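You operate a simulated robot arm through the tools that you are given. There is no shell and no other tool. Be economical: measure what you need, move in short steps, check, and stop when the job is done.

You are at the controls of a simulated robot arm. One attempt, no reset.

Task
Put things in order on the top of the lacquered table. At the end: the glass paperweight stands where the felt block stood; the green string tin stands where the brown polishing pad stood; the felt block stands where the green string tin stood; the brown polishing pad is on the gold brass dish; whatever was shut is shut again. Leave all else as you found it, and nothing knocked over.

The check looks at the end state, three seconds after you hand in, the way a careful person would. Anything else that was tipped, shoved, dropped, spilled or broken makes it a failure.

Robot
A 6-joint arm with a two-finger parallel gripper, fixed in place. Base frame: the origin is at the foot of the arm, x ahead of it, y to its left, z up; the work surface is at about z = 0. Readings come in m, rad, newtons and seconds.
With the tool pointing down near the work surface it reaches from about 0.12 to 0.5 m from the base axis. Its first joint turns from -1.257 to 1.257 rad. Payload 0.65 kg.
The TCP is the grasp point between the finger pads, 0.025 m short of the fingertips. In the tool frame z runs along the fingers and y along their closing line. The gripper opens to 0.076 m. The fingers are 0.018 m wide and 0.01 m thick; the gripper's body (0.036 by 0.078 m) begins 0.045 m behind the TCP.
Orientation is that of the tool frame in the base frame, as a unit quaternion [w, x, y, z]. With the fingers straight down and closing along the base's y, the tool's x points along the base's -x, its y along +y and its z along -z.

Tools
- The arm moves only by the tool jog_arm. Its argument "targets" is a list of rows, each a list of 6 numbers: the shift along the base's x, y, z in units of 20 mm (1.0 is 20 mm), then the turn, a rotation vector about the base's x, y, z in units of 8 degrees (1.0 is 8 degrees). In form: [[x, y, z, wx, wy, wz], ...]. A call has 1 to 12 rows; each row shifts and turns the commanded pose from where the row before left it. "grip" is the closure, from 0 (fully open) to 1 (shut), set as the call begins (left out, the last holds). A call with a number of a shift or a turn outside -1 to 1 is refused whole. A row lasts 0.2 s, in which the tool goes at most 0.05 m and 0.15 rad; a call with a longer step from one row to the next is refused whole, and so is a gripper value outside its range. Where a pose cannot be reached the arm comes as near as it can. A force on the tool above 40 N (or 10 N above the force at the start of the call, whichever is more), or a blocked arm, ends the call early, and 0.2 s more pass. The fingers move at their own pace (about 0.108 m/s each) and stop on an object; they squeeze with about 37 N. The grip force told is the motor's: it shows also when the fingers shut on nothing. Time passes only in rows, and 0.2 s behind the last, so rows that do not move let the fingers close. The reply holds the time, the measured pose of the TCP, the force on the tool along the base axes, the opening and the grip force, in the units named above and with some noise.
- Cameras (640 x 400 px; columns grow to the right, rows downward): "scene" is fixed at [0.034, 0.2546, 0.4139]; the picture's right is [-0.93, -0.37, 0.00], its down [-0.18, 0.44, -0.88] and it looks along [0.33, -0.82, -0.48] (base axes); focal length 227 px, centre (320, 200). "wrist" rides on the gripper at [0.058, 0.011, -0.081] in the tool frame; the picture's right is [-0.18, 0.98, 0.00], its down [-0.75, -0.14, -0.64] and it looks along [-0.63, -0.12, 0.77] (tool axes); focal length 243 px, centre (320, 200). There is no depth. A picture from a camera that has moved, and an enlarged one, comes with that camera's place and axes in the base frame and with its lens.
- snapshot(camera): a new picture of that camera. No time passes.
- zoom(camera, box): a new picture of the part [left, top, right, bottom] of that camera's present view, enlarged. No time passes.
- finish_job(): hands the job in; it is judged then, once.

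Work in short steps. Places have to be worked out from the pictures, the camera data and where the tool is seen: move nearer, look again, correct. Check each grasp and each placing, and mend what went wrong. You have 120 turns and 68 pictures in all, those below and enlarged ones among them. Open the gripper and draw the arm clear of the work before you hand the job in, unless the task says otherwise; then end with one line.

The tools are called after "Request:" as name(argument=value, ...) on one line, values as JSON. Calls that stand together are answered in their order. jog_arm: Moves the arm, as the interface text tells. Its arguments: {"type":"object","properties":{"targets":{"type":"array","items":{"type":"array","items":{"type":"number"}}},"grip":{"type":"number"}},"required":["targets"]} The other tools are called the same way: snapshot (camera) takes a picture; zoom (camera, box) takes an enlarged picture of a part of a camera's view; finish_job () hands the job in.

At the start:

```text
t: 0.0
ee_pos: [0.2643, -0.0596, 0.2922]
ee_rot: [0.0, 0.0, 1.0, -0.001]
ft_force: [1.2, 0.3, -0.3]
opening: 0.0759
grasp_force: 0.0
```

scene: 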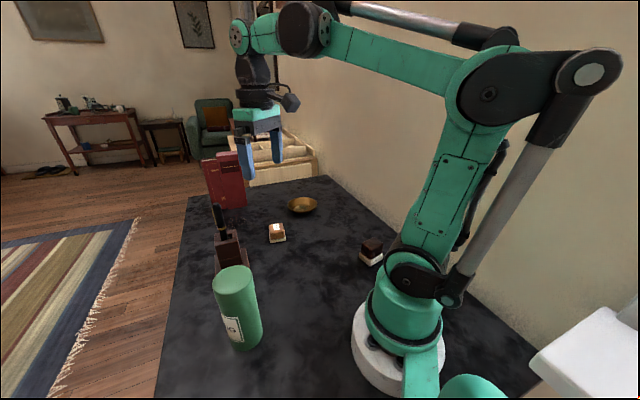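
wrist: 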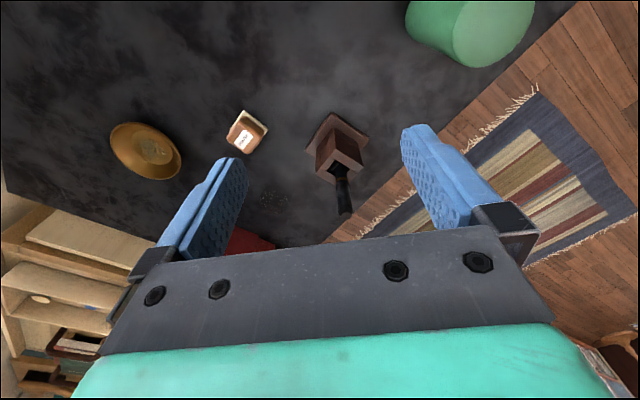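

I'll start by enlarging the scene picture to identify the objects.

Request:
zoom(camera="scene", box=[180, 140, 340, 240])

Request:
zoom(camera="scene", box=[180, 200, 420, 350])

Request:
zoom(camera="wrist", box=[80, 80, 400, 280])

```text
4.00 times, centred on (260, 190) of scene
camera zoom: at [0.034, 0.2546, 0.4139], right [-0.93, -0.37, 0.0], down [-0.18, 0.44, -0.88], along [0.33, -0.82, -0.48], focal length 909 px, centre (560, 240)
```

zoom: 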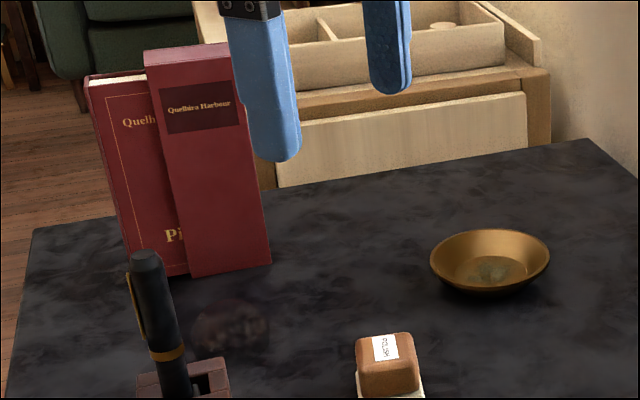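

```text
2.67 times, centred on (300, 275) of scene
camera zoom: at [0.034, 0.2546, 0.4139], right [-0.93, -0.37, 0.0], down [-0.18, 0.44, -0.88], along [0.33, -0.82, -0.48], focal length 606 px, centre (373, 0)
```

zoom: 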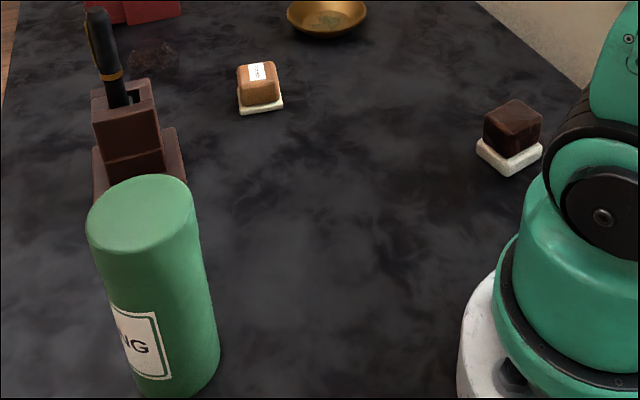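

```text
2.00 times, centred on (240, 180) of wrist
camera zoom: at [0.2059, -0.0485, 0.3737], right [0.18, 0.98, 0.0], down [0.75, -0.14, 0.64], along [0.63, -0.12, -0.77], focal length 485 px, centre (480, 240)
```

zoom: 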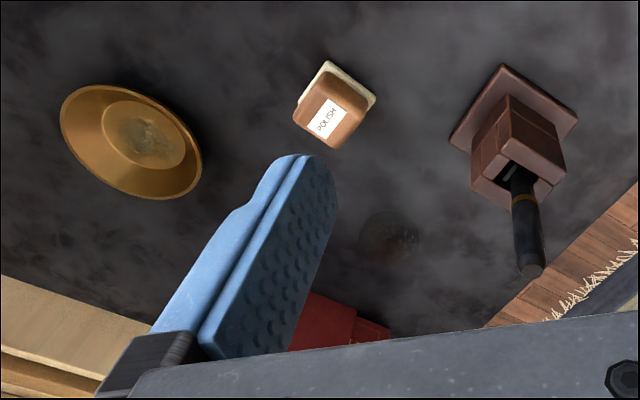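

I can see the pad (labelled POLISH) near (0.34,-0.19), the dish near (0.347,-0.365), and the dark felt block near (0.075,-0.205). The tin is near (0.25,0.075), and a faint glass dome sits near (0.485,-0.195). Next I enlarge the pad, dome and tin to refine these positions.

Request:
zoom(camera="wrist", box=[210, 95, 306, 155])

Request:
zoom(camera="scene", box=[340, 220, 420, 270])

Request:
zoom(camera="scene", box=[200, 180, 296, 240])

```text
6.67 times, centred on (258, 125) of wrist
camera zoom: at [0.2059, -0.0485, 0.3737], right [0.18, 0.98, 0.0], down [0.75, -0.14, 0.64], along [0.63, -0.12, -0.77], focal length 1618 px, centre (733, 700)
```

zoom: 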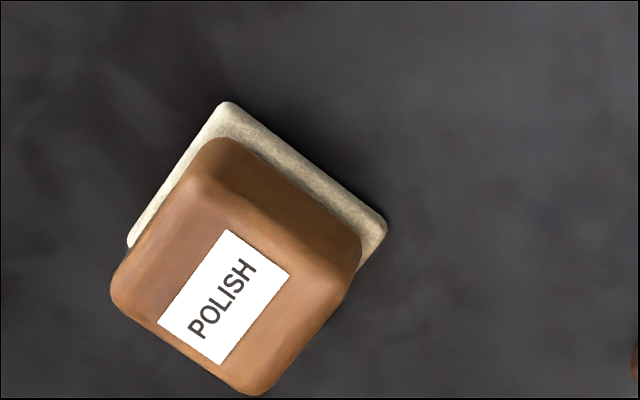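

```text
8.00 times, centred on (380, 245) of scene
camera zoom: at [0.034, 0.2546, 0.4139], right [-0.93, -0.37, 0.0], down [-0.18, 0.44, -0.88], along [0.33, -0.82, -0.48], focal length 1818 px, centre (-160, -160)
```

zoom: 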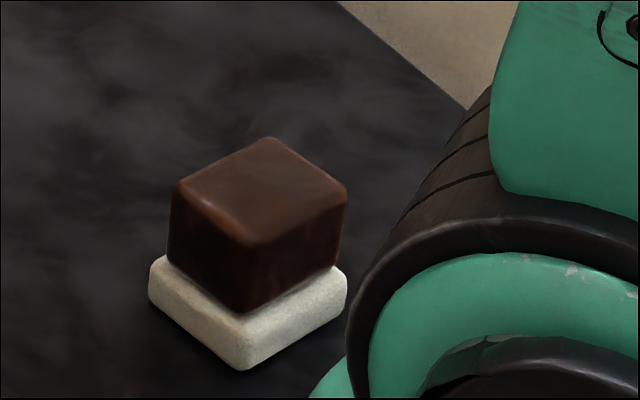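

```text
6.67 times, centred on (248, 210) of scene
camera zoom: at [0.034, 0.2546, 0.4139], right [-0.93, -0.37, 0.0], down [-0.18, 0.44, -0.88], along [0.33, -0.82, -0.48], focal length 1515 px, centre (800, 133)
```

zoom: 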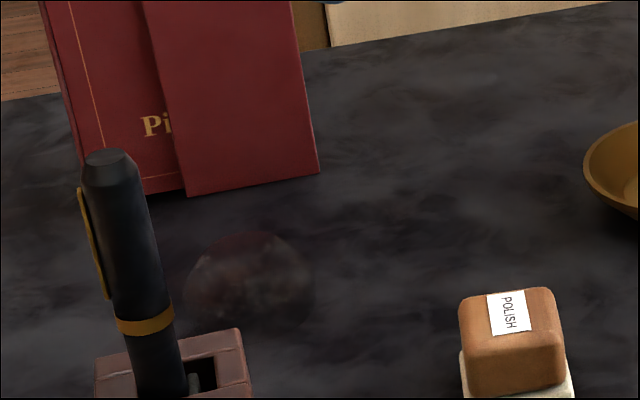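

The pad is about a 44 mm square centred near (0.3445,-0.190), with its edges at 38° and -52°. I move above it with the fingers closing along 38°.

Request:
jog_arm(grip=0, targets=[[0.5, -0.81, -1, 0, 0, -0.81], [0.5, -0.81, -1, 0, 0, -0.81], [0.5, -0.81, -1, 0, 0, -0.81], [0.5, -0.81, -1, 0, 0, -0.81], [0.5, -0.81, -1, 0, 0, -0.81], [0.5, -0.81, -1, 0, 0, -0.81], [0.5, -0.81, -1, 0, 0, -0.81], [0.5, -0.83, -1, 0, 0, -0.83], [0, 0, 0, 0, 0, 0]])

Request:
snapshot(camera="wrist")

Request:
snapshot(camera="scene")

```text
t: 2.0
ee_pos: [0.3445, -0.1913, 0.1323]
ee_rot: [0.0, 0.439, 0.898, 0.0]
ft_force: [-0.9, -0.4, -0.1]
opening: 0.0761
grasp_force: 0.0
```

```text
59 pictures are left
camera wrist: at [0.317, -0.1375, 0.2133], right [0.89, 0.46, 0.0], down [0.35, -0.68, 0.64], along [0.3, -0.57, -0.77], focal length 243 px, centre (320, 200)
```

wrist: 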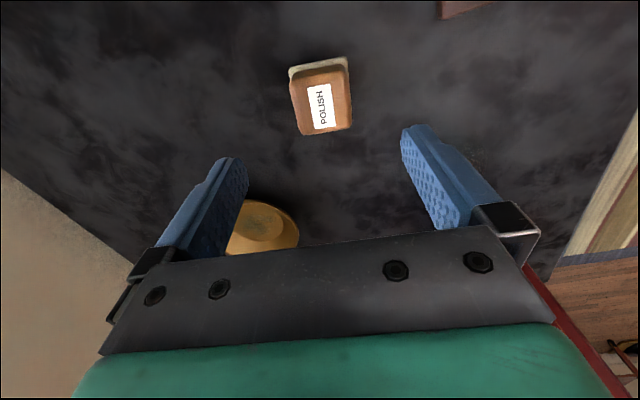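

```text
58 pictures are left
```

scene: 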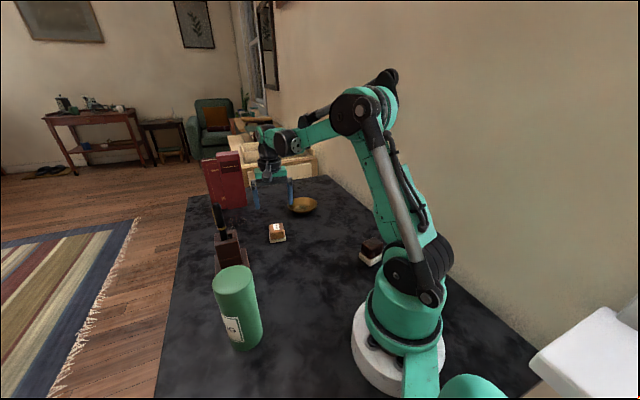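

The pad is confirmed near (0.346,-0.189) and the finger alignment looks right. I descend to TCP z≈0.045.

Request:
jog_arm(targets=[[0.05, 0.1, -1, 0, 0, 0], [0, 0, -1, 0, 0, 0], [0, 0, -1, 0, 0, 0], [0, 0, -0.75, 0, 0, 0], [0, 0, -0.6, 0, 0, 0], [0, 0, 0, 0, 0, 0]])

Request:
snapshot(camera="wrist")

Request:
zoom(camera="scene", box=[200, 140, 360, 240])

```text
t: 3.4
ee_pos: [0.3454, -0.1887, 0.0449]
ee_rot: [0.0, 0.439, 0.899, 0.0]
ft_force: [-0.5, -0.4, -0.2]
opening: 0.0758
grasp_force: 0.1
```

```text
57 pictures are left
camera wrist: at [0.3178, -0.1354, 0.1266], right [0.89, 0.46, 0.0], down [0.35, -0.68, 0.64], along [0.3, -0.57, -0.77], focal length 243 px, centre (320, 200)
```

wrist: 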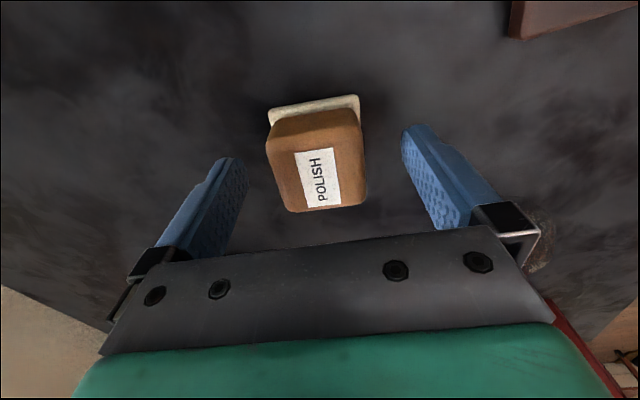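

```text
4.00 times, centred on (280, 190) of scene
camera zoom: at [0.0339, 0.2546, 0.4139], right [-0.93, -0.37, 0.0], down [-0.18, 0.44, -0.88], along [0.33, -0.82, -0.48], focal length 909 px, centre (480, 240)
```

zoom: 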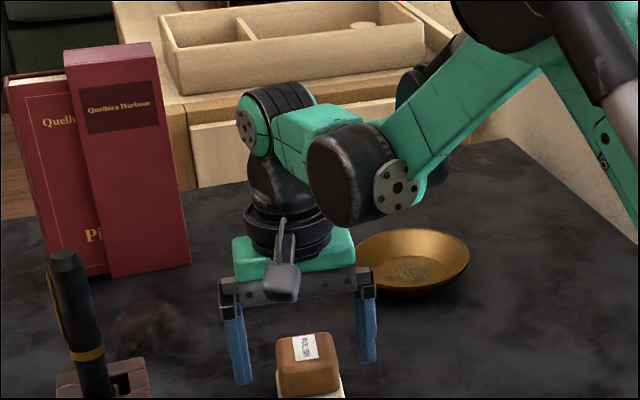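

The pad is centred between the fingers to within a few mm. I make a small correction along the pads and close.

Request:
jog_arm(grip=1, targets=[[-0.1, 0.17, 0, 0, 0, 0], [0, 0, 0, 0, 0, 0], [0, 0, 0, 0, 0, 0], [0, 0, 0, 0, 0, 0]])

```text
t: 4.4
ee_pos: [0.3444, -0.1847, 0.0461]
ee_rot: [0.001, 0.438, 0.899, 0.0]
ft_force: [0.8, 0.1, -0.3]
opening: 0.0409
grasp_force: 37.0
```

The pad is held at a 41 mm opening. I lift it and check.

Request:
jog_arm(targets=[[0, 0, 0.5, 0, 0, 0], [0, 0, 1, 0, 0, 0], [0, 0, 1, 0, 0, 0], [0, 0, 1, 0, 0, 0], [0, 0, 0, 0, 0, 0]])

Request:
snapshot(camera="wrist")

Request:
zoom(camera="scene", box=[200, 140, 360, 240])

```text
t: 5.6
ee_pos: [0.3441, -0.1854, 0.1169]
ee_rot: [0.0, 0.438, 0.899, -0.001]
ft_force: [-0.5, -0.5, -0.6]
opening: 0.0407
grasp_force: 36.9
```

```text
55 pictures are left
camera wrist: at [0.316, -0.1318, 0.1976], right [0.89, 0.46, 0.0], down [0.35, -0.68, 0.64], along [0.3, -0.57, -0.77], focal length 243 px, centre (320, 200)
```

wrist: 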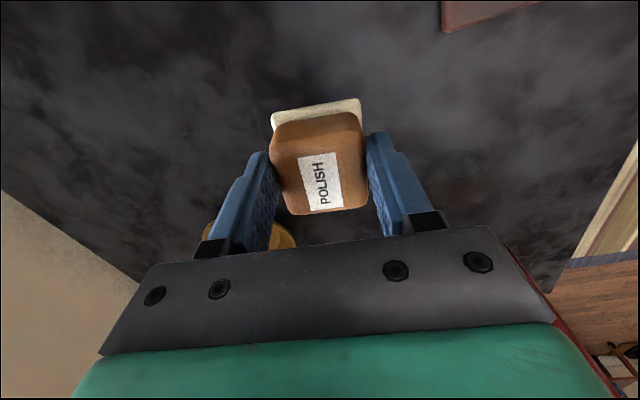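

```text
4.00 times, centred on (280, 190) of scene
camera zoom: at [0.034, 0.2546, 0.4139], right [-0.93, -0.37, 0.0], down [-0.18, 0.44, -0.88], along [0.33, -0.82, -0.48], focal length 909 px, centre (480, 240)
```

zoom: 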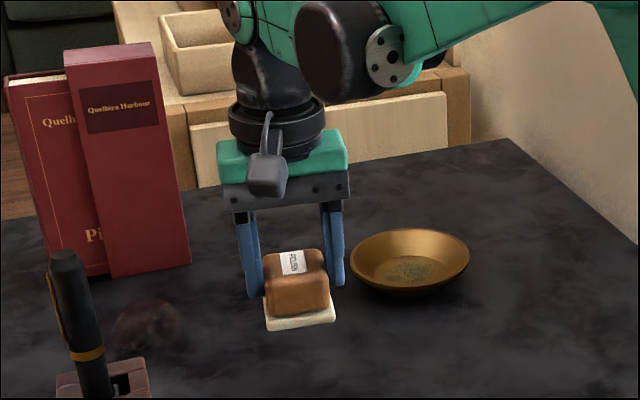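

The pad is held securely, and its white base is part of it. The dish centre is estimated at (0.344,-0.362), so I carry the pad above it at the same height.

Request:
jog_arm(targets=[[0.01, -0.9, 0, 0, 0, 0], [0.01, -0.9, 0, 0, 0, 0], [0.01, -0.9, 0, 0, 0, 0], [0.01, -0.9, 0, 0, 0, 0], [0.01, -0.9, 0, 0, 0, 0], [0.01, -0.9, 0, 0, 0, 0], [0.01, -0.9, 0, 0, 0, 0], [0.01, -0.9, 0, 0, 0, 0], [0.01, -0.9, 0, 0, 0, 0], [0.02, -0.9, 0, 0, 0, 0], [0, 0, 0, 0, 0, 0]])

Request:
snapshot(camera="wrist")

Request:
zoom(camera="scene", box=[220, 130, 380, 230])

```text
t: 8.0
ee_pos: [0.3392, -0.3571, 0.1143]
ee_rot: [0.001, 0.439, 0.898, 0.0]
ft_force: [1.5, -0.1, -0.6]
opening: 0.041
grasp_force: 36.7
out of reach, approached as far as the arm can: row 10
```

```text
53 pictures are left
camera wrist: at [0.3118, -0.3046, 0.1949], right [0.89, 0.46, 0.0], down [0.35, -0.68, 0.64], along [0.3, -0.57, -0.77], focal length 243 px, centre (320, 200)
```

wrist: 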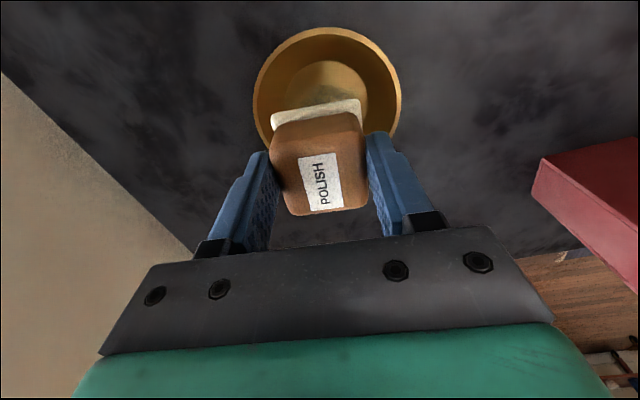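

```text
4.00 times, centred on (300, 180) of scene
camera zoom: at [0.034, 0.2546, 0.4139], right [-0.93, -0.37, 0.0], down [-0.18, 0.44, -0.88], along [0.33, -0.82, -0.48], focal length 909 px, centre (400, 280)
```

zoom: 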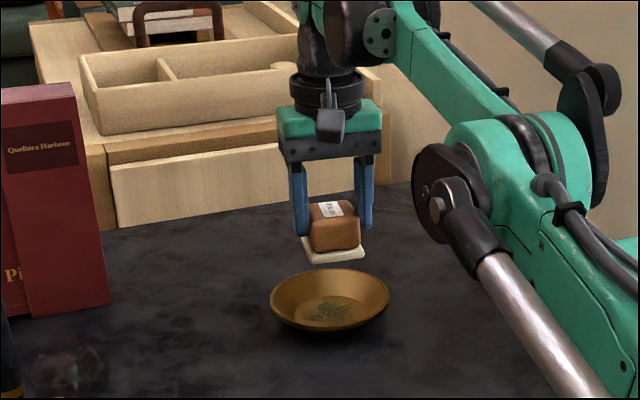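

The arm is about 10 mm short of the dish centre at this height, and its reach should grow lower down. I descend part way, staying above the rim, and see where the tool gets to.

Request:
jog_arm(targets=[[0, 0, -0.8, 0, 0, 0], [0, 0, -0.8, 0, 0, 0], [0, 0, 0, 0, 0, 0]])

```text
t: 8.8
ee_pos: [0.34, -0.3569, 0.0814]
ee_rot: [0.0, 0.439, 0.899, -0.001]
ft_force: [-0.2, -0.6, -0.9]
opening: 0.0411
grasp_force: 36.6
```

The commanded pose was clamped. I ask for the remaining few millimetres outward.

Request:
jog_arm(targets=[[0.2, -0.18, 0, 0, 0, 0], [0.18, -0.18, 0, 0, 0, 0], [0, 0, 0, 0, 0, 0]])

```text
t: 9.6
ee_pos: [0.3439, -0.3609, 0.0811]
ee_rot: [0.0, 0.439, 0.899, 0.0]
ft_force: [0.7, -0.4, -0.1]
opening: 0.0411
grasp_force: 37.1
out of reach, approached as far as the arm can: row 2
```

That reached r≈0.4985. I go a bit lower and then further out.

Request:
jog_arm(targets=[[0, 0, -0.9, 0, 0, 0], [0.14, -0.14, 0, 0, 0, 0], [0, 0, 0, 0, 0, 0]])

Request:
snapshot(camera="wrist")

Request:
zoom(camera="scene", box=[260, 160, 340, 210])

```text
t: 10.4
ee_pos: [0.345, -0.3614, 0.0635]
ee_rot: [0.0, 0.439, 0.899, 0.0]
ft_force: [0.0, -0.6, -1.4]
opening: 0.0412
grasp_force: 36.9
```

```text
51 pictures are left
camera wrist: at [0.3164, -0.3087, 0.1448], right [0.89, 0.46, 0.0], down [0.35, -0.68, 0.64], along [0.3, -0.57, -0.76], focal length 243 px, centre (320, 200)
```

wrist: 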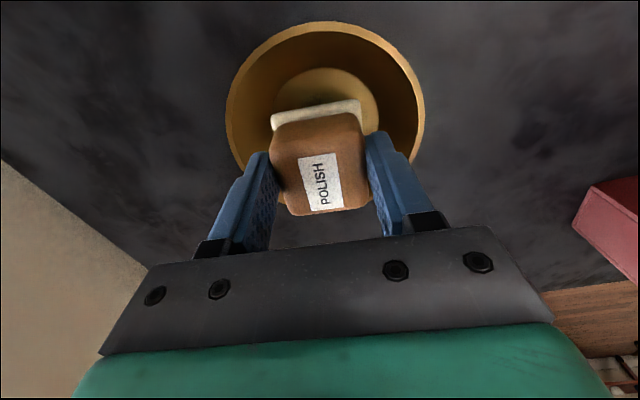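

```text
8.00 times, centred on (300, 185) of scene
camera zoom: at [0.034, 0.2546, 0.4139], right [-0.93, -0.37, 0.0], down [-0.18, 0.44, -0.88], along [0.33, -0.82, -0.48], focal length 1818 px, centre (480, 320)
```

zoom: 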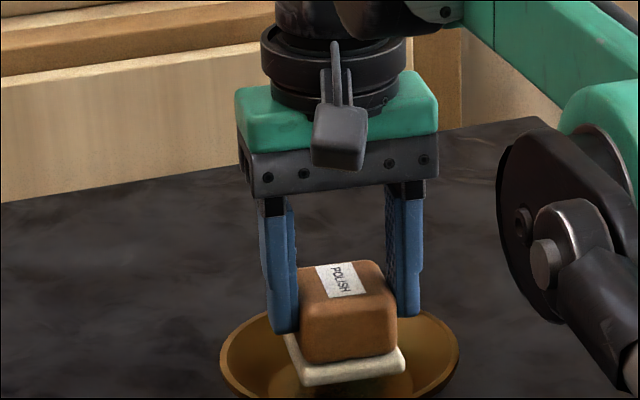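

The pad needs to go about 4 mm right and forward in the wrist view to centre on the dish floor. I apply that while lowering.

Request:
jog_arm(targets=[[0.13, -0.05, -0.3, 0, 0, 0], [0.14, -0.05, -0.2, 0, 0, 0], [0, 0, 0, 0, 0, 0]])

```text
t: 11.2
ee_pos: [0.3451, -0.36, 0.0539]
ee_rot: [0.0, 0.438, 0.899, 0.001]
ft_force: [-3.9, -0.5, 3.9]
opening: 0.041
grasp_force: 37.1
out of reach, approached as far as the arm can: row 1
```

There is light contact at z≈0.054, so I look before releasing.

Request:
snapshot(camera="wrist")

Request:
zoom(camera="scene", box=[260, 170, 340, 220])

```text
49 pictures are left
camera wrist: at [0.3181, -0.307, 0.135], right [0.89, 0.46, 0.0], down [0.35, -0.68, 0.64], along [0.3, -0.57, -0.77], focal length 243 px, centre (320, 200)
```

wrist: 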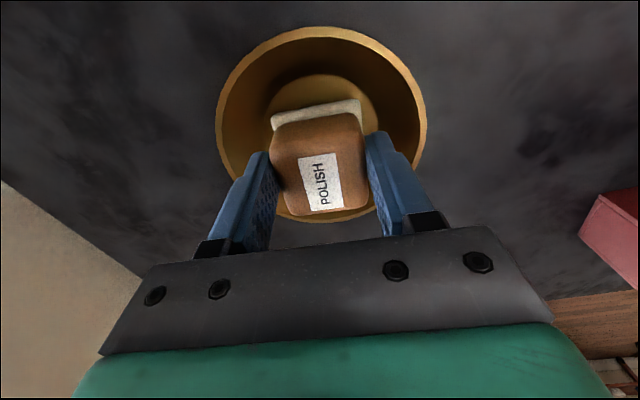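

```text
8.00 times, centred on (300, 195) of scene
camera zoom: at [0.0339, 0.2546, 0.4139], right [-0.93, -0.37, 0.0], down [-0.18, 0.44, -0.88], along [0.33, -0.82, -0.48], focal length 1818 px, centre (480, 240)
```

zoom: 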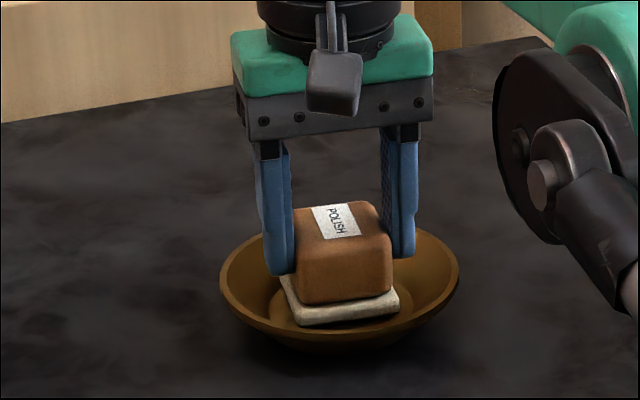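

The pad sits nearly centred on the dish floor. I lower it a hair and release with only a partial opening so the fingers don't touch the rim.

Request:
jog_arm(targets=[[0, 0, -0.05, 0, 0, 0], [0, 0, 0, 0, 0, 0]])

Request:
jog_arm(grip=0.32, targets=[[0, 0, 0, 0, 0, 0], [0, 0, 0, 0, 0, 0], [0, 0, 0.5, 0, 0, 0], [0, 0, 1, 0, 0, 0], [0, 0, 1, 0, 0, 0], [0, 0.5, 1, 0, 0, 0], [-0.2, 1, 0.5, 0, 0, 0], [0, 1, 0, 0, 0, 0]])

Request:
zoom(camera="scene", box=[220, 140, 380, 240])

Request:
snapshot(camera="wrist")

```text
t: 11.8
ee_pos: [0.3463, -0.3601, 0.0524]
ee_rot: [0.001, 0.438, 0.899, 0.0]
ft_force: [-6.9, 0.9, 10.6]
opening: 0.041
grasp_force: 37.0
```

```text
t: 13.6
ee_pos: [0.3558, -0.3236, 0.143]
ee_rot: [0.0, 0.438, 0.899, 0.0]
ft_force: [0.6, -0.4, -0.3]
opening: 0.0518
grasp_force: 0.0
out of reach, approached as far as the arm can: row 4, 5, 7, 8
```

```text
4.00 times, centred on (300, 190) of scene
camera zoom: at [0.0339, 0.2546, 0.4139], right [-0.93, -0.37, 0.0], down [-0.18, 0.44, -0.88], along [0.33, -0.82, -0.48], focal length 909 px, centre (400, 240)
```

zoom: 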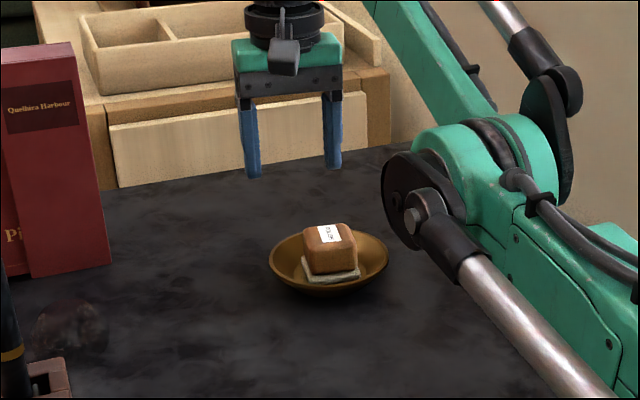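

```text
46 pictures are left
camera wrist: at [0.3287, -0.2707, 0.2236], right [0.89, 0.46, 0.0], down [0.35, -0.68, 0.64], along [0.3, -0.57, -0.77], focal length 243 px, centre (320, 200)
```

wrist: 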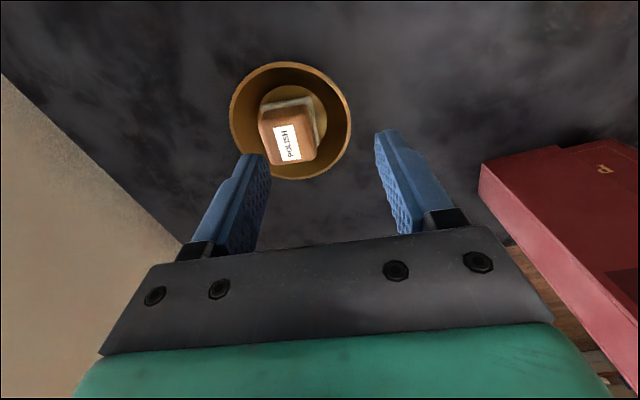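

The pad rests upright in the dish and the dish hasn't moved. Next is the glass paperweight: I move to a viewpoint behind it with the tool turned to face radially.

Request:
jog_arm(grip=0, targets=[[-0.2, 0.97, 0.2, 0, 0, 0.48], [0, 0.97, 0.2, 0, 0, 0.48], [0.4, 0.97, 0.2, 0, 0, 0.48], [0.6, 0.97, 0.2, 0, 0, 0.48], [0.6, 0.97, 0.2, 0, 0, 0.48], [0.6, 0.97, 0.2, 0, 0, 0.48], [0.6, 0.97, 0.2, 0, 0, 0.48], [0.4, 0.97, 0.2, 0, 0, 0.48], [0, 0, 0, 0, 0, 0]])

Request:
snapshot(camera="wrist")

```text
t: 15.6
ee_pos: [0.4313, -0.1802, 0.1845]
ee_rot: [0.001, 0.184, 0.983, 0.0]
ft_force: [-0.6, 0.6, -0.1]
opening: 0.0759
grasp_force: 0.2
out of reach, approached as far as the arm can: row 1, 2
```

```text
45 pictures are left
camera wrist: at [0.3808, -0.1487, 0.2654], right [0.53, 0.85, 0.0], down [0.65, -0.4, 0.64], along [0.55, -0.34, -0.77], focal length 243 px, centre (320, 200)
```

wrist: 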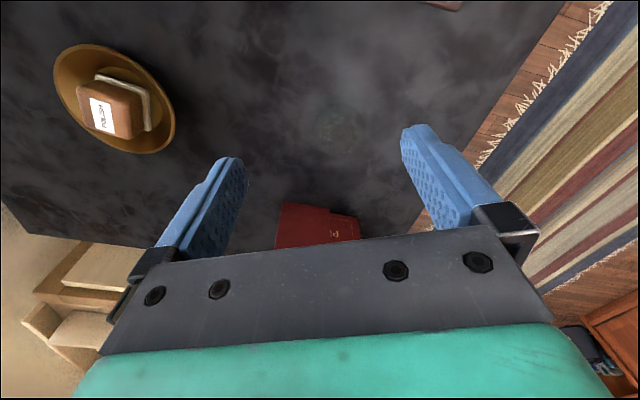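

Now I enlarge the area where the faint dome should be.

Request:
zoom(camera="wrist", box=[260, 80, 420, 180])

Request:
zoom(camera="scene", box=[212, 190, 260, 220])

```text
4.00 times, centred on (340, 130) of wrist
camera zoom: at [0.3808, -0.1487, 0.2654], right [0.53, 0.85, 0.0], down [0.65, -0.4, 0.64], along [0.55, -0.34, -0.77], focal length 970 px, centre (240, 480)
```

zoom: 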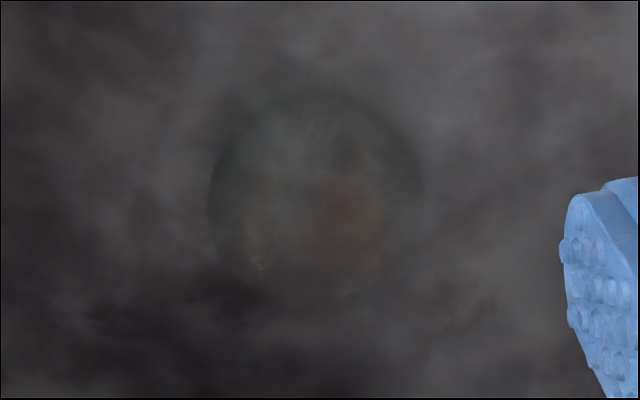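

```text
13.33 times, centred on (236, 205) of scene
camera zoom: at [0.0339, 0.2546, 0.4139], right [-0.93, -0.37, 0.0], down [-0.18, 0.44, -0.88], along [0.33, -0.82, -0.48], focal length 3030 px, centre (1440, 133)
```

zoom: 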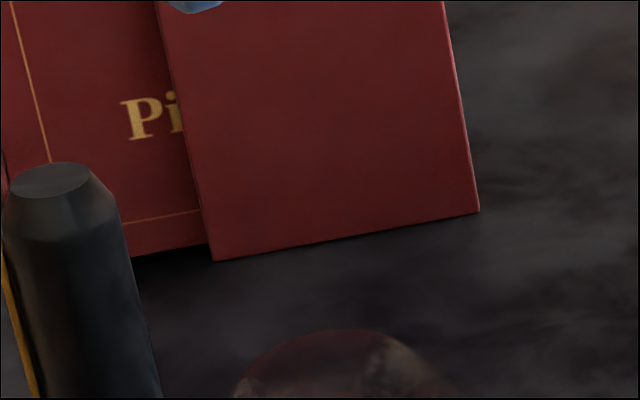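

The dome looks like a near-sphere about 57 mm across, centred near (0.484,-0.189) at r≈0.52. I tilt the tool 15° outward to gain reach and go to a point above it.

Request:
jog_arm(targets=[[0, 0, -0.9, -0.17, -0.44, 0], [0, 0, -0.9, -0.17, -0.44, 0], [0, 0, -0.9, -0.17, -0.44, 0], [0.2, -0.03, -0.9, -0.17, -0.44, 0], [0.7, -0.11, -0.3, 0, 0, 0], [0.8, -0.12, 0, 0, 0, 0], [0.8, -0.13, 0, 0, 0, 0], [0, 0, 0, 0, 0, 0]])

Request:
zoom(camera="wrist", box=[160, 40, 480, 240])

Request:
zoom(camera="scene", box=[180, 130, 340, 230])

```text
t: 17.4
ee_pos: [0.4948, -0.1975, 0.131]
ee_rot: [0.129, 0.184, 0.974, -0.025]
ft_force: [0.4, -0.3, 0.4]
opening: 0.0758
grasp_force: 0.1
out of reach, approached as far as the arm can: row 1, 2, 3, 4, 5, 6, 7
```

```text
2.00 times, centred on (320, 140) of wrist
camera zoom: at [0.4269, -0.16, 0.1945], right [0.52, 0.85, 0.05], down [0.47, -0.33, 0.82], along [0.71, -0.4, -0.57], focal length 485 px, centre (320, 320)
```

zoom: 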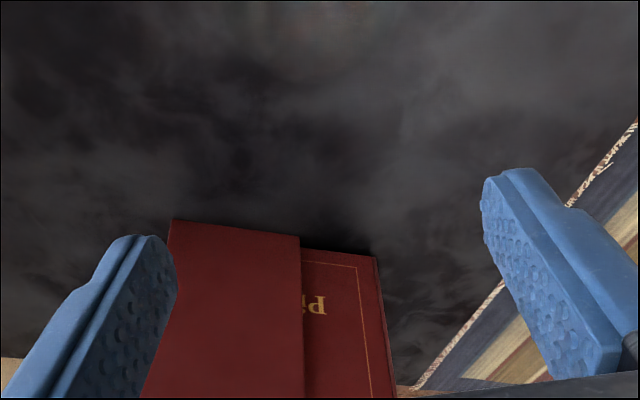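

```text
4.00 times, centred on (260, 180) of scene
camera zoom: at [0.034, 0.2546, 0.4139], right [-0.93, -0.37, 0.0], down [-0.18, 0.44, -0.88], along [0.33, -0.82, -0.48], focal length 909 px, centre (560, 280)
```

zoom: 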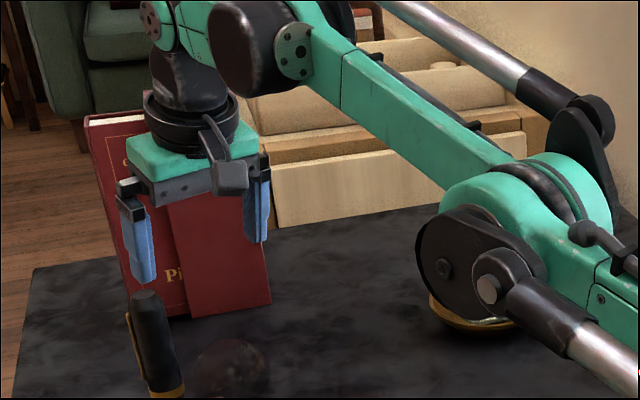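

The tool ended up about 15 mm too far out at z=0.131. I pull in and lower to about z=0.085, then look again.

Request:
jog_arm(targets=[[-0.35, 0.25, -0.7, 0, 0, 0], [-0.3, 0.22, -0.8, 0, 0, 0], [0, 0, -0.8, 0, 0, 0], [0, 0, 0, 0, 0, 0]])

Request:
zoom(camera="wrist", box=[160, 0, 480, 200])

Request:
zoom(camera="scene", box=[180, 150, 308, 230])

```text
t: 18.4
ee_pos: [0.503, -0.1971, 0.0913]
ee_rot: [0.129, 0.183, 0.974, -0.024]
ft_force: [0.3, 0.6, -0.4]
opening: 0.0764
grasp_force: 0.0
out of reach, approached as far as the arm can: row 1, 2
```

```text
2.00 times, centred on (320, 100) of wrist
camera zoom: at [0.4349, -0.1589, 0.1544], right [0.52, 0.85, 0.05], down [0.47, -0.34, 0.82], along [0.71, -0.4, -0.58], focal length 485 px, centre (320, 400)
```

zoom: 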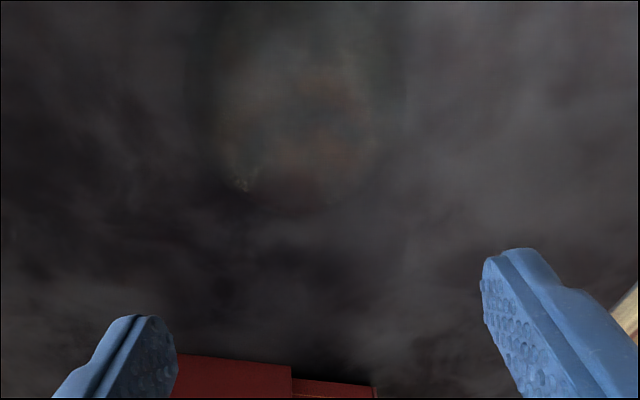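

```text
5.00 times, centred on (244, 190) of scene
camera zoom: at [0.034, 0.2546, 0.4139], right [-0.93, -0.37, 0.0], down [-0.18, 0.44, -0.88], along [0.33, -0.82, -0.48], focal length 1136 px, centre (700, 250)
```

zoom: 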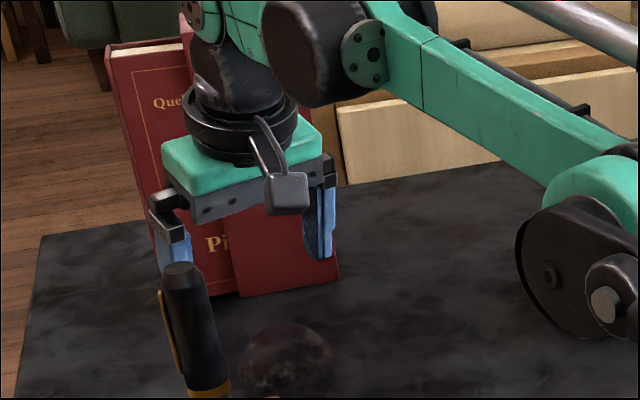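

The dome centre is confirmed at (0.483,-0.188). I step inward about 22 mm while lowering slightly, and check for out-of-reach reports.

Request:
jog_arm(targets=[[-0.3, 0.12, -0.4, 0, 0, 0], [-0.4, 0.18, 0, 0, 0, 0], [-0.4, 0.18, 0, 0, 0, 0], [0, 0, 0, 0, 0, 0]])

```text
t: 19.4
ee_pos: [0.4777, -0.1866, 0.083]
ee_rot: [0.129, 0.183, 0.974, -0.025]
ft_force: [0.7, 0.5, 0.2]
opening: 0.0761
grasp_force: 0.1
```

Now it is in position. I descend around the dome to z≈0.034.

Request:
jog_arm(targets=[[0.1, -0.03, -0.6, 0, 0, 0], [0.06, 0, -0.6, 0, 0, 0], [0, 0, -0.6, 0, 0, 0], [0, 0, -0.6, 0, 0, 0], [0, 0, 0, 0, 0, 0]])

Request:
zoom(camera="wrist", box=[160, 40, 480, 240])

Request:
zoom(camera="scene", box=[190, 160, 286, 220])

```text
t: 20.6
ee_pos: [0.4811, -0.1866, 0.0339]
ee_rot: [0.129, 0.183, 0.974, -0.025]
ft_force: [0.3, -0.1, 0.0]
opening: 0.0761
grasp_force: 0.0
```

```text
2.00 times, centred on (320, 140) of wrist
camera zoom: at [0.4136, -0.149, 0.097], right [0.52, 0.85, 0.05], down [0.47, -0.33, 0.82], along [0.71, -0.4, -0.57], focal length 485 px, centre (320, 320)
```

zoom: 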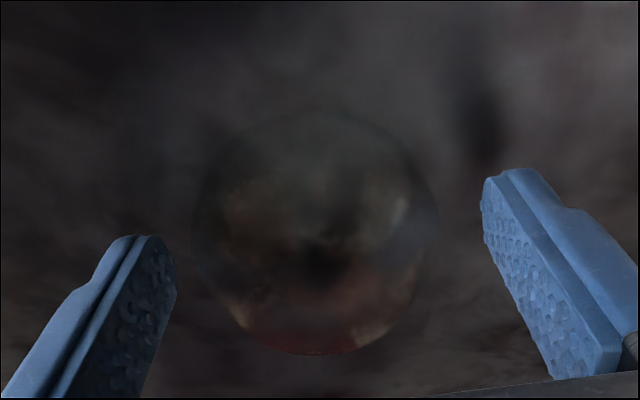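

```text
6.67 times, centred on (238, 190) of scene
camera zoom: at [0.0339, 0.2546, 0.4139], right [-0.93, -0.37, 0.0], down [-0.18, 0.44, -0.88], along [0.33, -0.82, -0.48], focal length 1515 px, centre (867, 267)
```

zoom: 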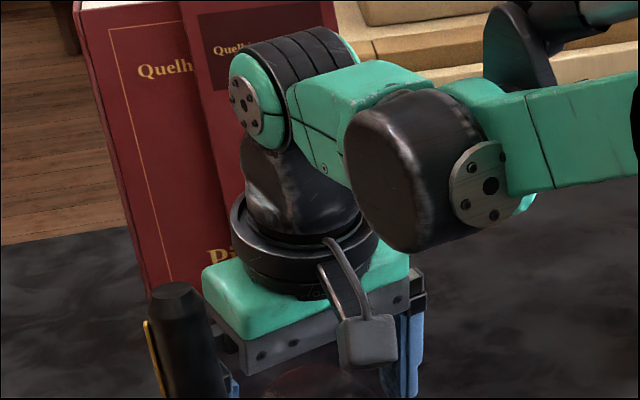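

The dome is between the fingers. I shift about 3 mm inward to centre and close.

Request:
jog_arm(grip=1, targets=[[-0.12, 0.05, 0, 0, 0, 0], [0, 0, 0, 0, 0, 0], [0, 0, 0, 0, 0, 0]])

Request:
zoom(camera="wrist", box=[160, 40, 480, 240])

```text
t: 21.4
ee_pos: [0.4796, -0.1868, 0.034]
ee_rot: [0.129, 0.183, 0.974, -0.025]
ft_force: [-0.3, 0.0, 0.9]
opening: 0.0566
grasp_force: 37.2
```

```text
2.00 times, centred on (320, 140) of wrist
camera zoom: at [0.4113, -0.1479, 0.0974], right [0.52, 0.85, 0.05], down [0.47, -0.33, 0.82], along [0.71, -0.4, -0.57], focal length 485 px, centre (320, 320)
```

zoom: 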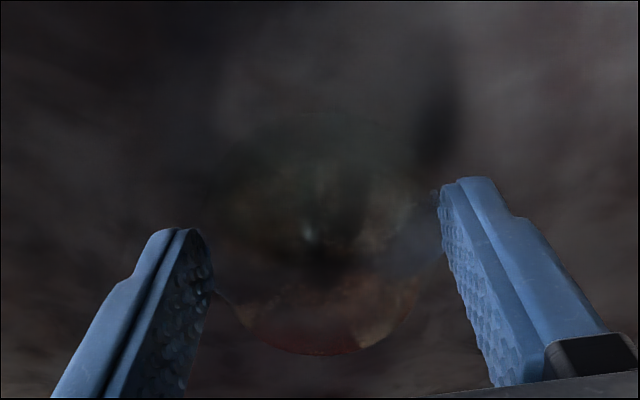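

The paperweight is held at a 56.6 mm opening. I lift it and pull it gently inward at low height.

Request:
jog_arm(targets=[[0, 0, 0.5, 0, 0, 0], [0, 0, 0.8, 0, 0, 0], [0, 0, 0.8, 0, 0, 0], [-0.5, 0.1, 0, 0, 0, 0], [-0.7, 0.14, 0, 0, 0, 0], [0, 0, 0, 0, 0, 0]])

Request:
zoom(camera="scene", box=[180, 140, 308, 220])

```text
t: 22.8
ee_pos: [0.4553, -0.1812, 0.076]
ee_rot: [0.129, 0.183, 0.974, -0.025]
ft_force: [1.2, -0.8, -2.2]
opening: 0.0562
grasp_force: 37.2
```

```text
5.00 times, centred on (244, 180) of scene
camera zoom: at [0.034, 0.2546, 0.4139], right [-0.93, -0.37, 0.0], down [-0.18, 0.44, -0.88], along [0.33, -0.82, -0.48], focal length 1136 px, centre (700, 300)
```

zoom: 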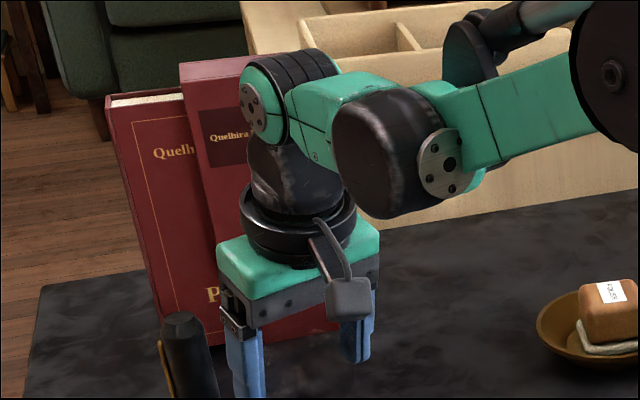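

The load shows about 2 N, so it is carried. I continue inward along a line that clears the pen stand.

Request:
jog_arm(targets=[[-0.8, 0.12, 0, 0, 0, 0], [-0.8, 0.12, 0, 0, 0, 0], [-0.8, 0.12, 0, 0, 0, 0], [-0.8, 0.12, 0, 0, 0, 0], [-0.8, 0.12, 0, 0, 0, 0], [-0.8, 0.12, 0, 0, 0, 0], [-0.8, 0.12, 0, 0, 0, 0], [0, 0, 0, 0, 0, 0]])

Request:
snapshot(camera="scene")

```text
t: 24.6
ee_pos: [0.3428, -0.1653, 0.0763]
ee_rot: [0.129, 0.183, 0.974, -0.024]
ft_force: [-1.2, -0.4, -2.0]
opening: 0.0566
grasp_force: 36.9
```

```text
34 pictures are left
```

scene: 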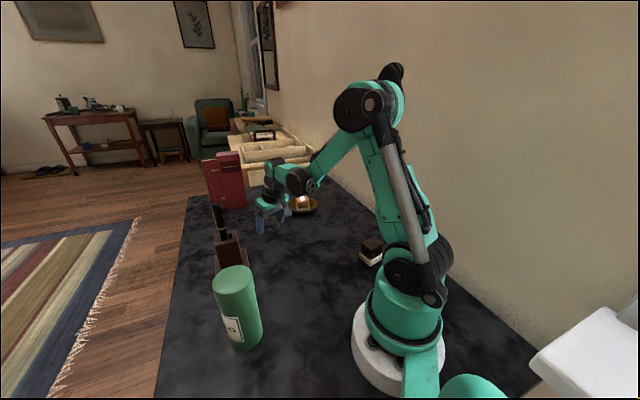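

It is in reach and carried well. I take it to the temporary spot at about (0.27,-0.065) and lower it.

Request:
jog_arm(targets=[[-0.6, 0.83, 0, 0, 0, 0], [-0.6, 0.83, 0, 0, 0, 0], [-0.6, 0.83, 0, 0, 0, 0], [-0.6, 0.83, 0, 0, 0, 0], [-0.6, 0.83, 0, 0, 0, 0], [-0.6, 0.83, 0, 0, 0, 0], [0, 0, -0.7, 0, 0, 0], [0, 0, -0.7, 0, 0, 0], [0, 0, -0.4, 0, 0, 0], [0, 0, -0.2, 0, 0, 0], [0, 0, -0.06, 0, 0, 0], [0, 0, 0, 0, 0, 0]])

Request:
snapshot(camera="scene")

```text
t: 27.2
ee_pos: [0.2704, -0.0647, 0.035]
ee_rot: [0.129, 0.183, 0.974, -0.024]
ft_force: [-0.4, 0.3, -2.5]
opening: 0.0564
grasp_force: 36.9
```

```text
33 pictures are left
```

scene: 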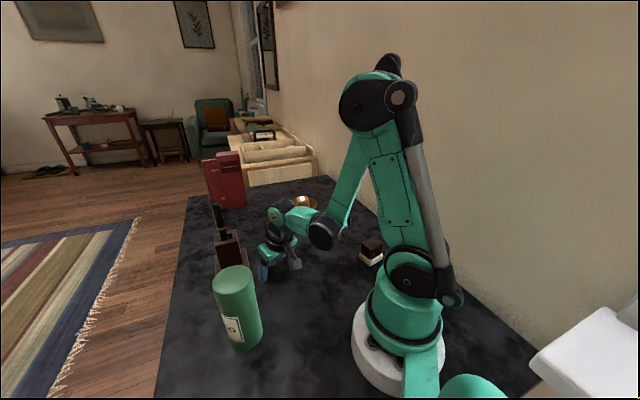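

It still carries the full weight, so I lower in 1 mm steps until contact.

Request:
jog_arm(targets=[[0, 0, -0.05, 0, 0, 0], [0, 0, 0, 0, 0, 0]])

Request:
jog_arm(targets=[[0, 0, -0.05, 0, 0, 0], [0, 0, 0, 0, 0, 0]])

```text
t: 27.8
ee_pos: [0.2717, -0.066, 0.0347]
ee_rot: [0.129, 0.183, 0.974, -0.024]
ft_force: [-0.1, 0.4, -2.6]
opening: 0.0562
grasp_force: 37.2
```

```text
t: 28.4
ee_pos: [0.2709, -0.0639, 0.0332]
ee_rot: [0.13, 0.182, 0.974, -0.025]
ft_force: [-1.5, -1.1, 27.8]
opening: 0.0564
grasp_force: 37.0
```

Contact made. I ease up slightly, release, and retreat along the tilted tool axis.

Request:
jog_arm(targets=[[0, 0, 0.03, 0, 0, 0], [0, 0, 0, 0, 0, 0]])

Request:
jog_arm(grip=0, targets=[[0, 0, 0, 0, 0, 0], [0, 0, 0, 0, 0, 0], [-0.12, 0.05, 0.5, 0, 0, 0], [-0.24, 0.09, 1, 0, 0, 0], [-0.24, 0.09, 1, 0, 0, 0], [-0.24, 0.09, 1, 0.17, 0.44, 0], [0, 0, 1, 0.17, 0.44, 0], [0, 0, 0.5, 0.17, 0.44, 0], [0, 0, 0.5, 0.17, 0.44, 0], [0, 0, 0, 0, 0, 0]])

Request:
snapshot(camera="wrist")

Request:
snapshot(camera="scene")

```text
t: 29.0
ee_pos: [0.2708, -0.0641, 0.0339]
ee_rot: [0.129, 0.183, 0.974, -0.024]
ft_force: [-0.3, 0.5, -2.5]
opening: 0.0565
grasp_force: 37.0
```

```text
t: 31.2
ee_pos: [0.2554, -0.0581, 0.1447]
ee_rot: [0.0, 0.185, 0.983, 0.001]
ft_force: [0.1, 0.0, 0.6]
opening: 0.076
grasp_force: 0.1
```

```text
32 pictures are left
camera wrist: at [0.2043, -0.0271, 0.225], right [0.53, 0.85, 0.0], down [0.65, -0.4, 0.64], along [0.55, -0.34, -0.77], focal length 243 px, centre (320, 200)
```

wrist: 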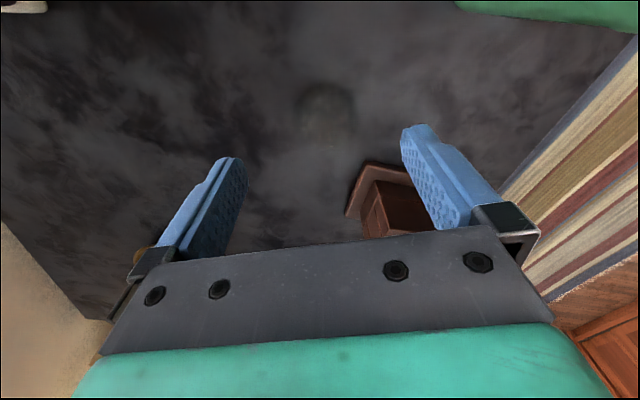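

```text
31 pictures are left
```

scene: 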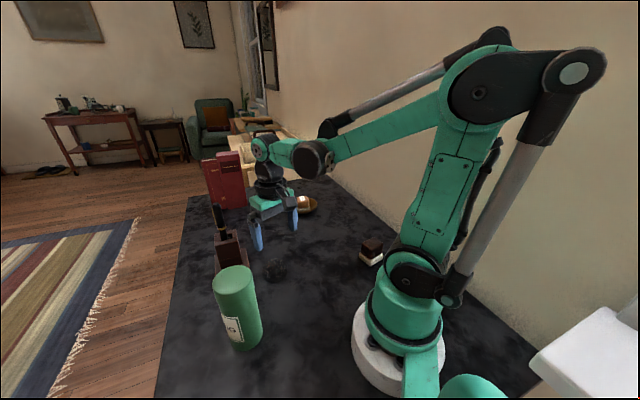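

The paperweight stands at about (0.272,-0.063), and nothing else was disturbed. Now the tin: I raise the arm and look at it from behind and above.

Request:
jog_arm(targets=[[-0.45, 0.3, 1, 0, 0, 0.79], [-0.45, 0.6, 1, 0, 0, 0.79], [-0.45, 1, 1, 0, 0, 0.79], [-0.45, 1, 0.75, 0, 0, 0.79], [-0.45, 1, 0, 0, 0, 0.79], [-0.5, 1, 0, 0, 0, 0.8], [0, 0, 0, 0, 0, 0]])

Request:
snapshot(camera="wrist")

Request:
zoom(camera="scene", box=[180, 230, 308, 360])

```text
t: 32.8
ee_pos: [0.1993, 0.0399, 0.2175]
ee_rot: [-0.001, -0.147, 0.989, 0.0]
ft_force: [0.2, 0.5, 0.2]
opening: 0.0758
grasp_force: 0.2
```

```text
30 pictures are left
camera wrist: at [0.1397, 0.0333, 0.2995], right [-0.11, 0.99, 0.0], down [0.76, 0.08, 0.64], along [0.64, 0.07, -0.77], focal length 243 px, centre (320, 200)
```

wrist: 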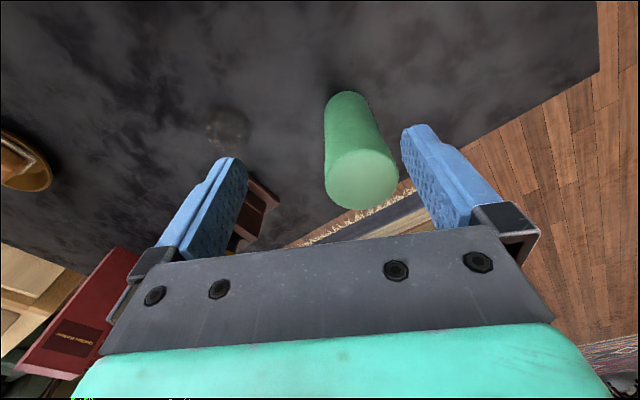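

```text
3.08 times, centred on (244, 295) of scene
camera zoom: at [0.0339, 0.2546, 0.4139], right [-0.93, -0.37, 0.0], down [-0.18, 0.44, -0.88], along [0.33, -0.82, -0.48], focal length 699 px, centre (554, -92)
```

zoom: 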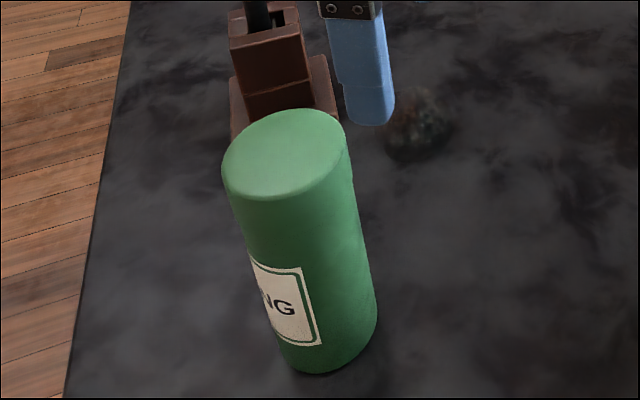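

The tin top is at about (0.248,0.077,0.143) with a diameter of about 61 mm. I move above it with the fingertips still over its top and check alignment.

Request:
jog_arm(targets=[[0.8, 0.6, -0.3, 0, 0, 0], [0.8, 0.6, -0.5, 0, 0, 0], [0.88, 0.63, -0.5, 0, 0, 0], [0, 0, 0, 0, 0, 0]])

Request:
snapshot(camera="wrist")

Request:
zoom(camera="scene", box=[180, 200, 308, 330])

```text
t: 33.8
ee_pos: [0.2496, 0.077, 0.1924]
ee_rot: [0.0, -0.146, 0.989, 0.0]
ft_force: [-0.6, -0.8, -0.5]
opening: 0.076
grasp_force: 0.1
```

```text
28 pictures are left
camera wrist: at [0.1905, 0.07, 0.273], right [-0.11, 0.99, 0.0], down [0.76, 0.08, 0.64], along [0.64, 0.07, -0.77], focal length 243 px, centre (320, 200)
```

wrist: 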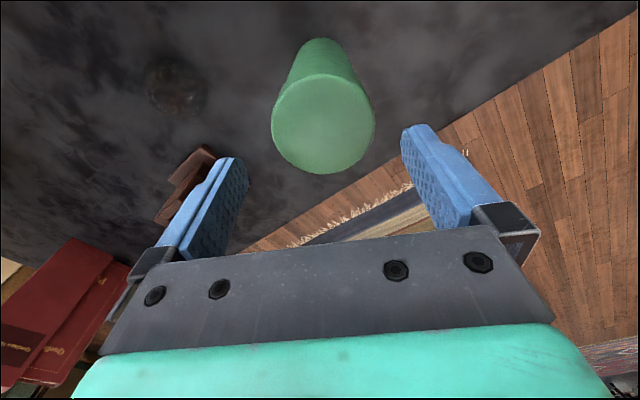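

```text
3.08 times, centred on (244, 265) of scene
camera zoom: at [0.034, 0.2546, 0.4139], right [-0.93, -0.37, 0.0], down [-0.18, 0.44, -0.88], along [0.33, -0.82, -0.48], focal length 699 px, centre (554, 0)
```

zoom: 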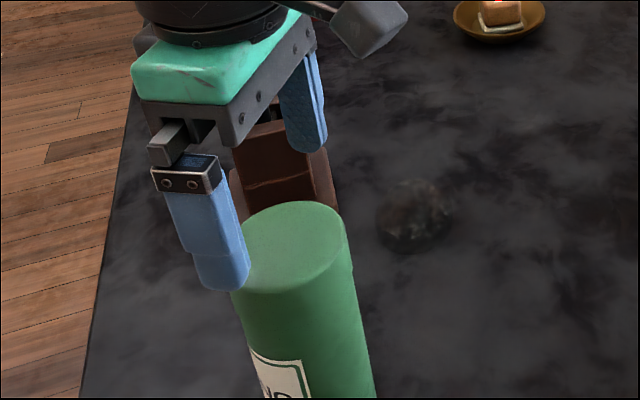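

The tin is centred to within about 3 mm. I apply a tiny correction and descend to z≈0.115.

Request:
jog_arm(targets=[[-0.15, 0.06, -0.8, 0, 0, 0], [0, 0, -0.8, 0, 0, 0], [0, 0, -0.8, 0, 0, 0], [0, 0, -0.8, 0, 0, 0], [0, 0, -0.65, 0, 0, 0], [0, 0, 0, 0, 0, 0]])

Request:
snapshot(camera="wrist")

```text
t: 35.2
ee_pos: [0.246, 0.0782, 0.1151]
ee_rot: [0.0, -0.146, 0.989, 0.0]
ft_force: [-0.2, -0.4, 0.7]
opening: 0.0762
grasp_force: 0.1
```

```text
26 pictures are left
camera wrist: at [0.1869, 0.071, 0.197], right [-0.11, 0.99, 0.0], down [0.76, 0.08, 0.64], along [0.64, 0.07, -0.77], focal length 243 px, centre (320, 200)
```

wrist: 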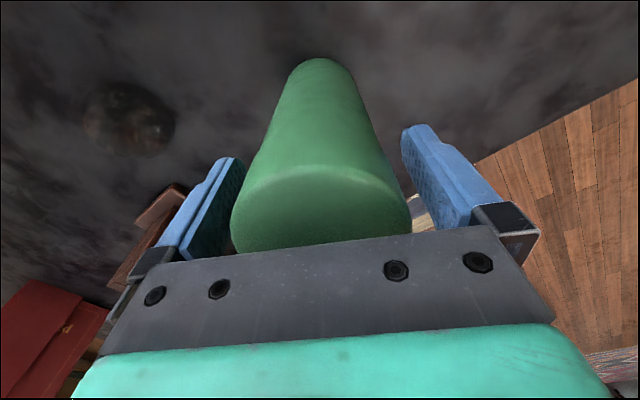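

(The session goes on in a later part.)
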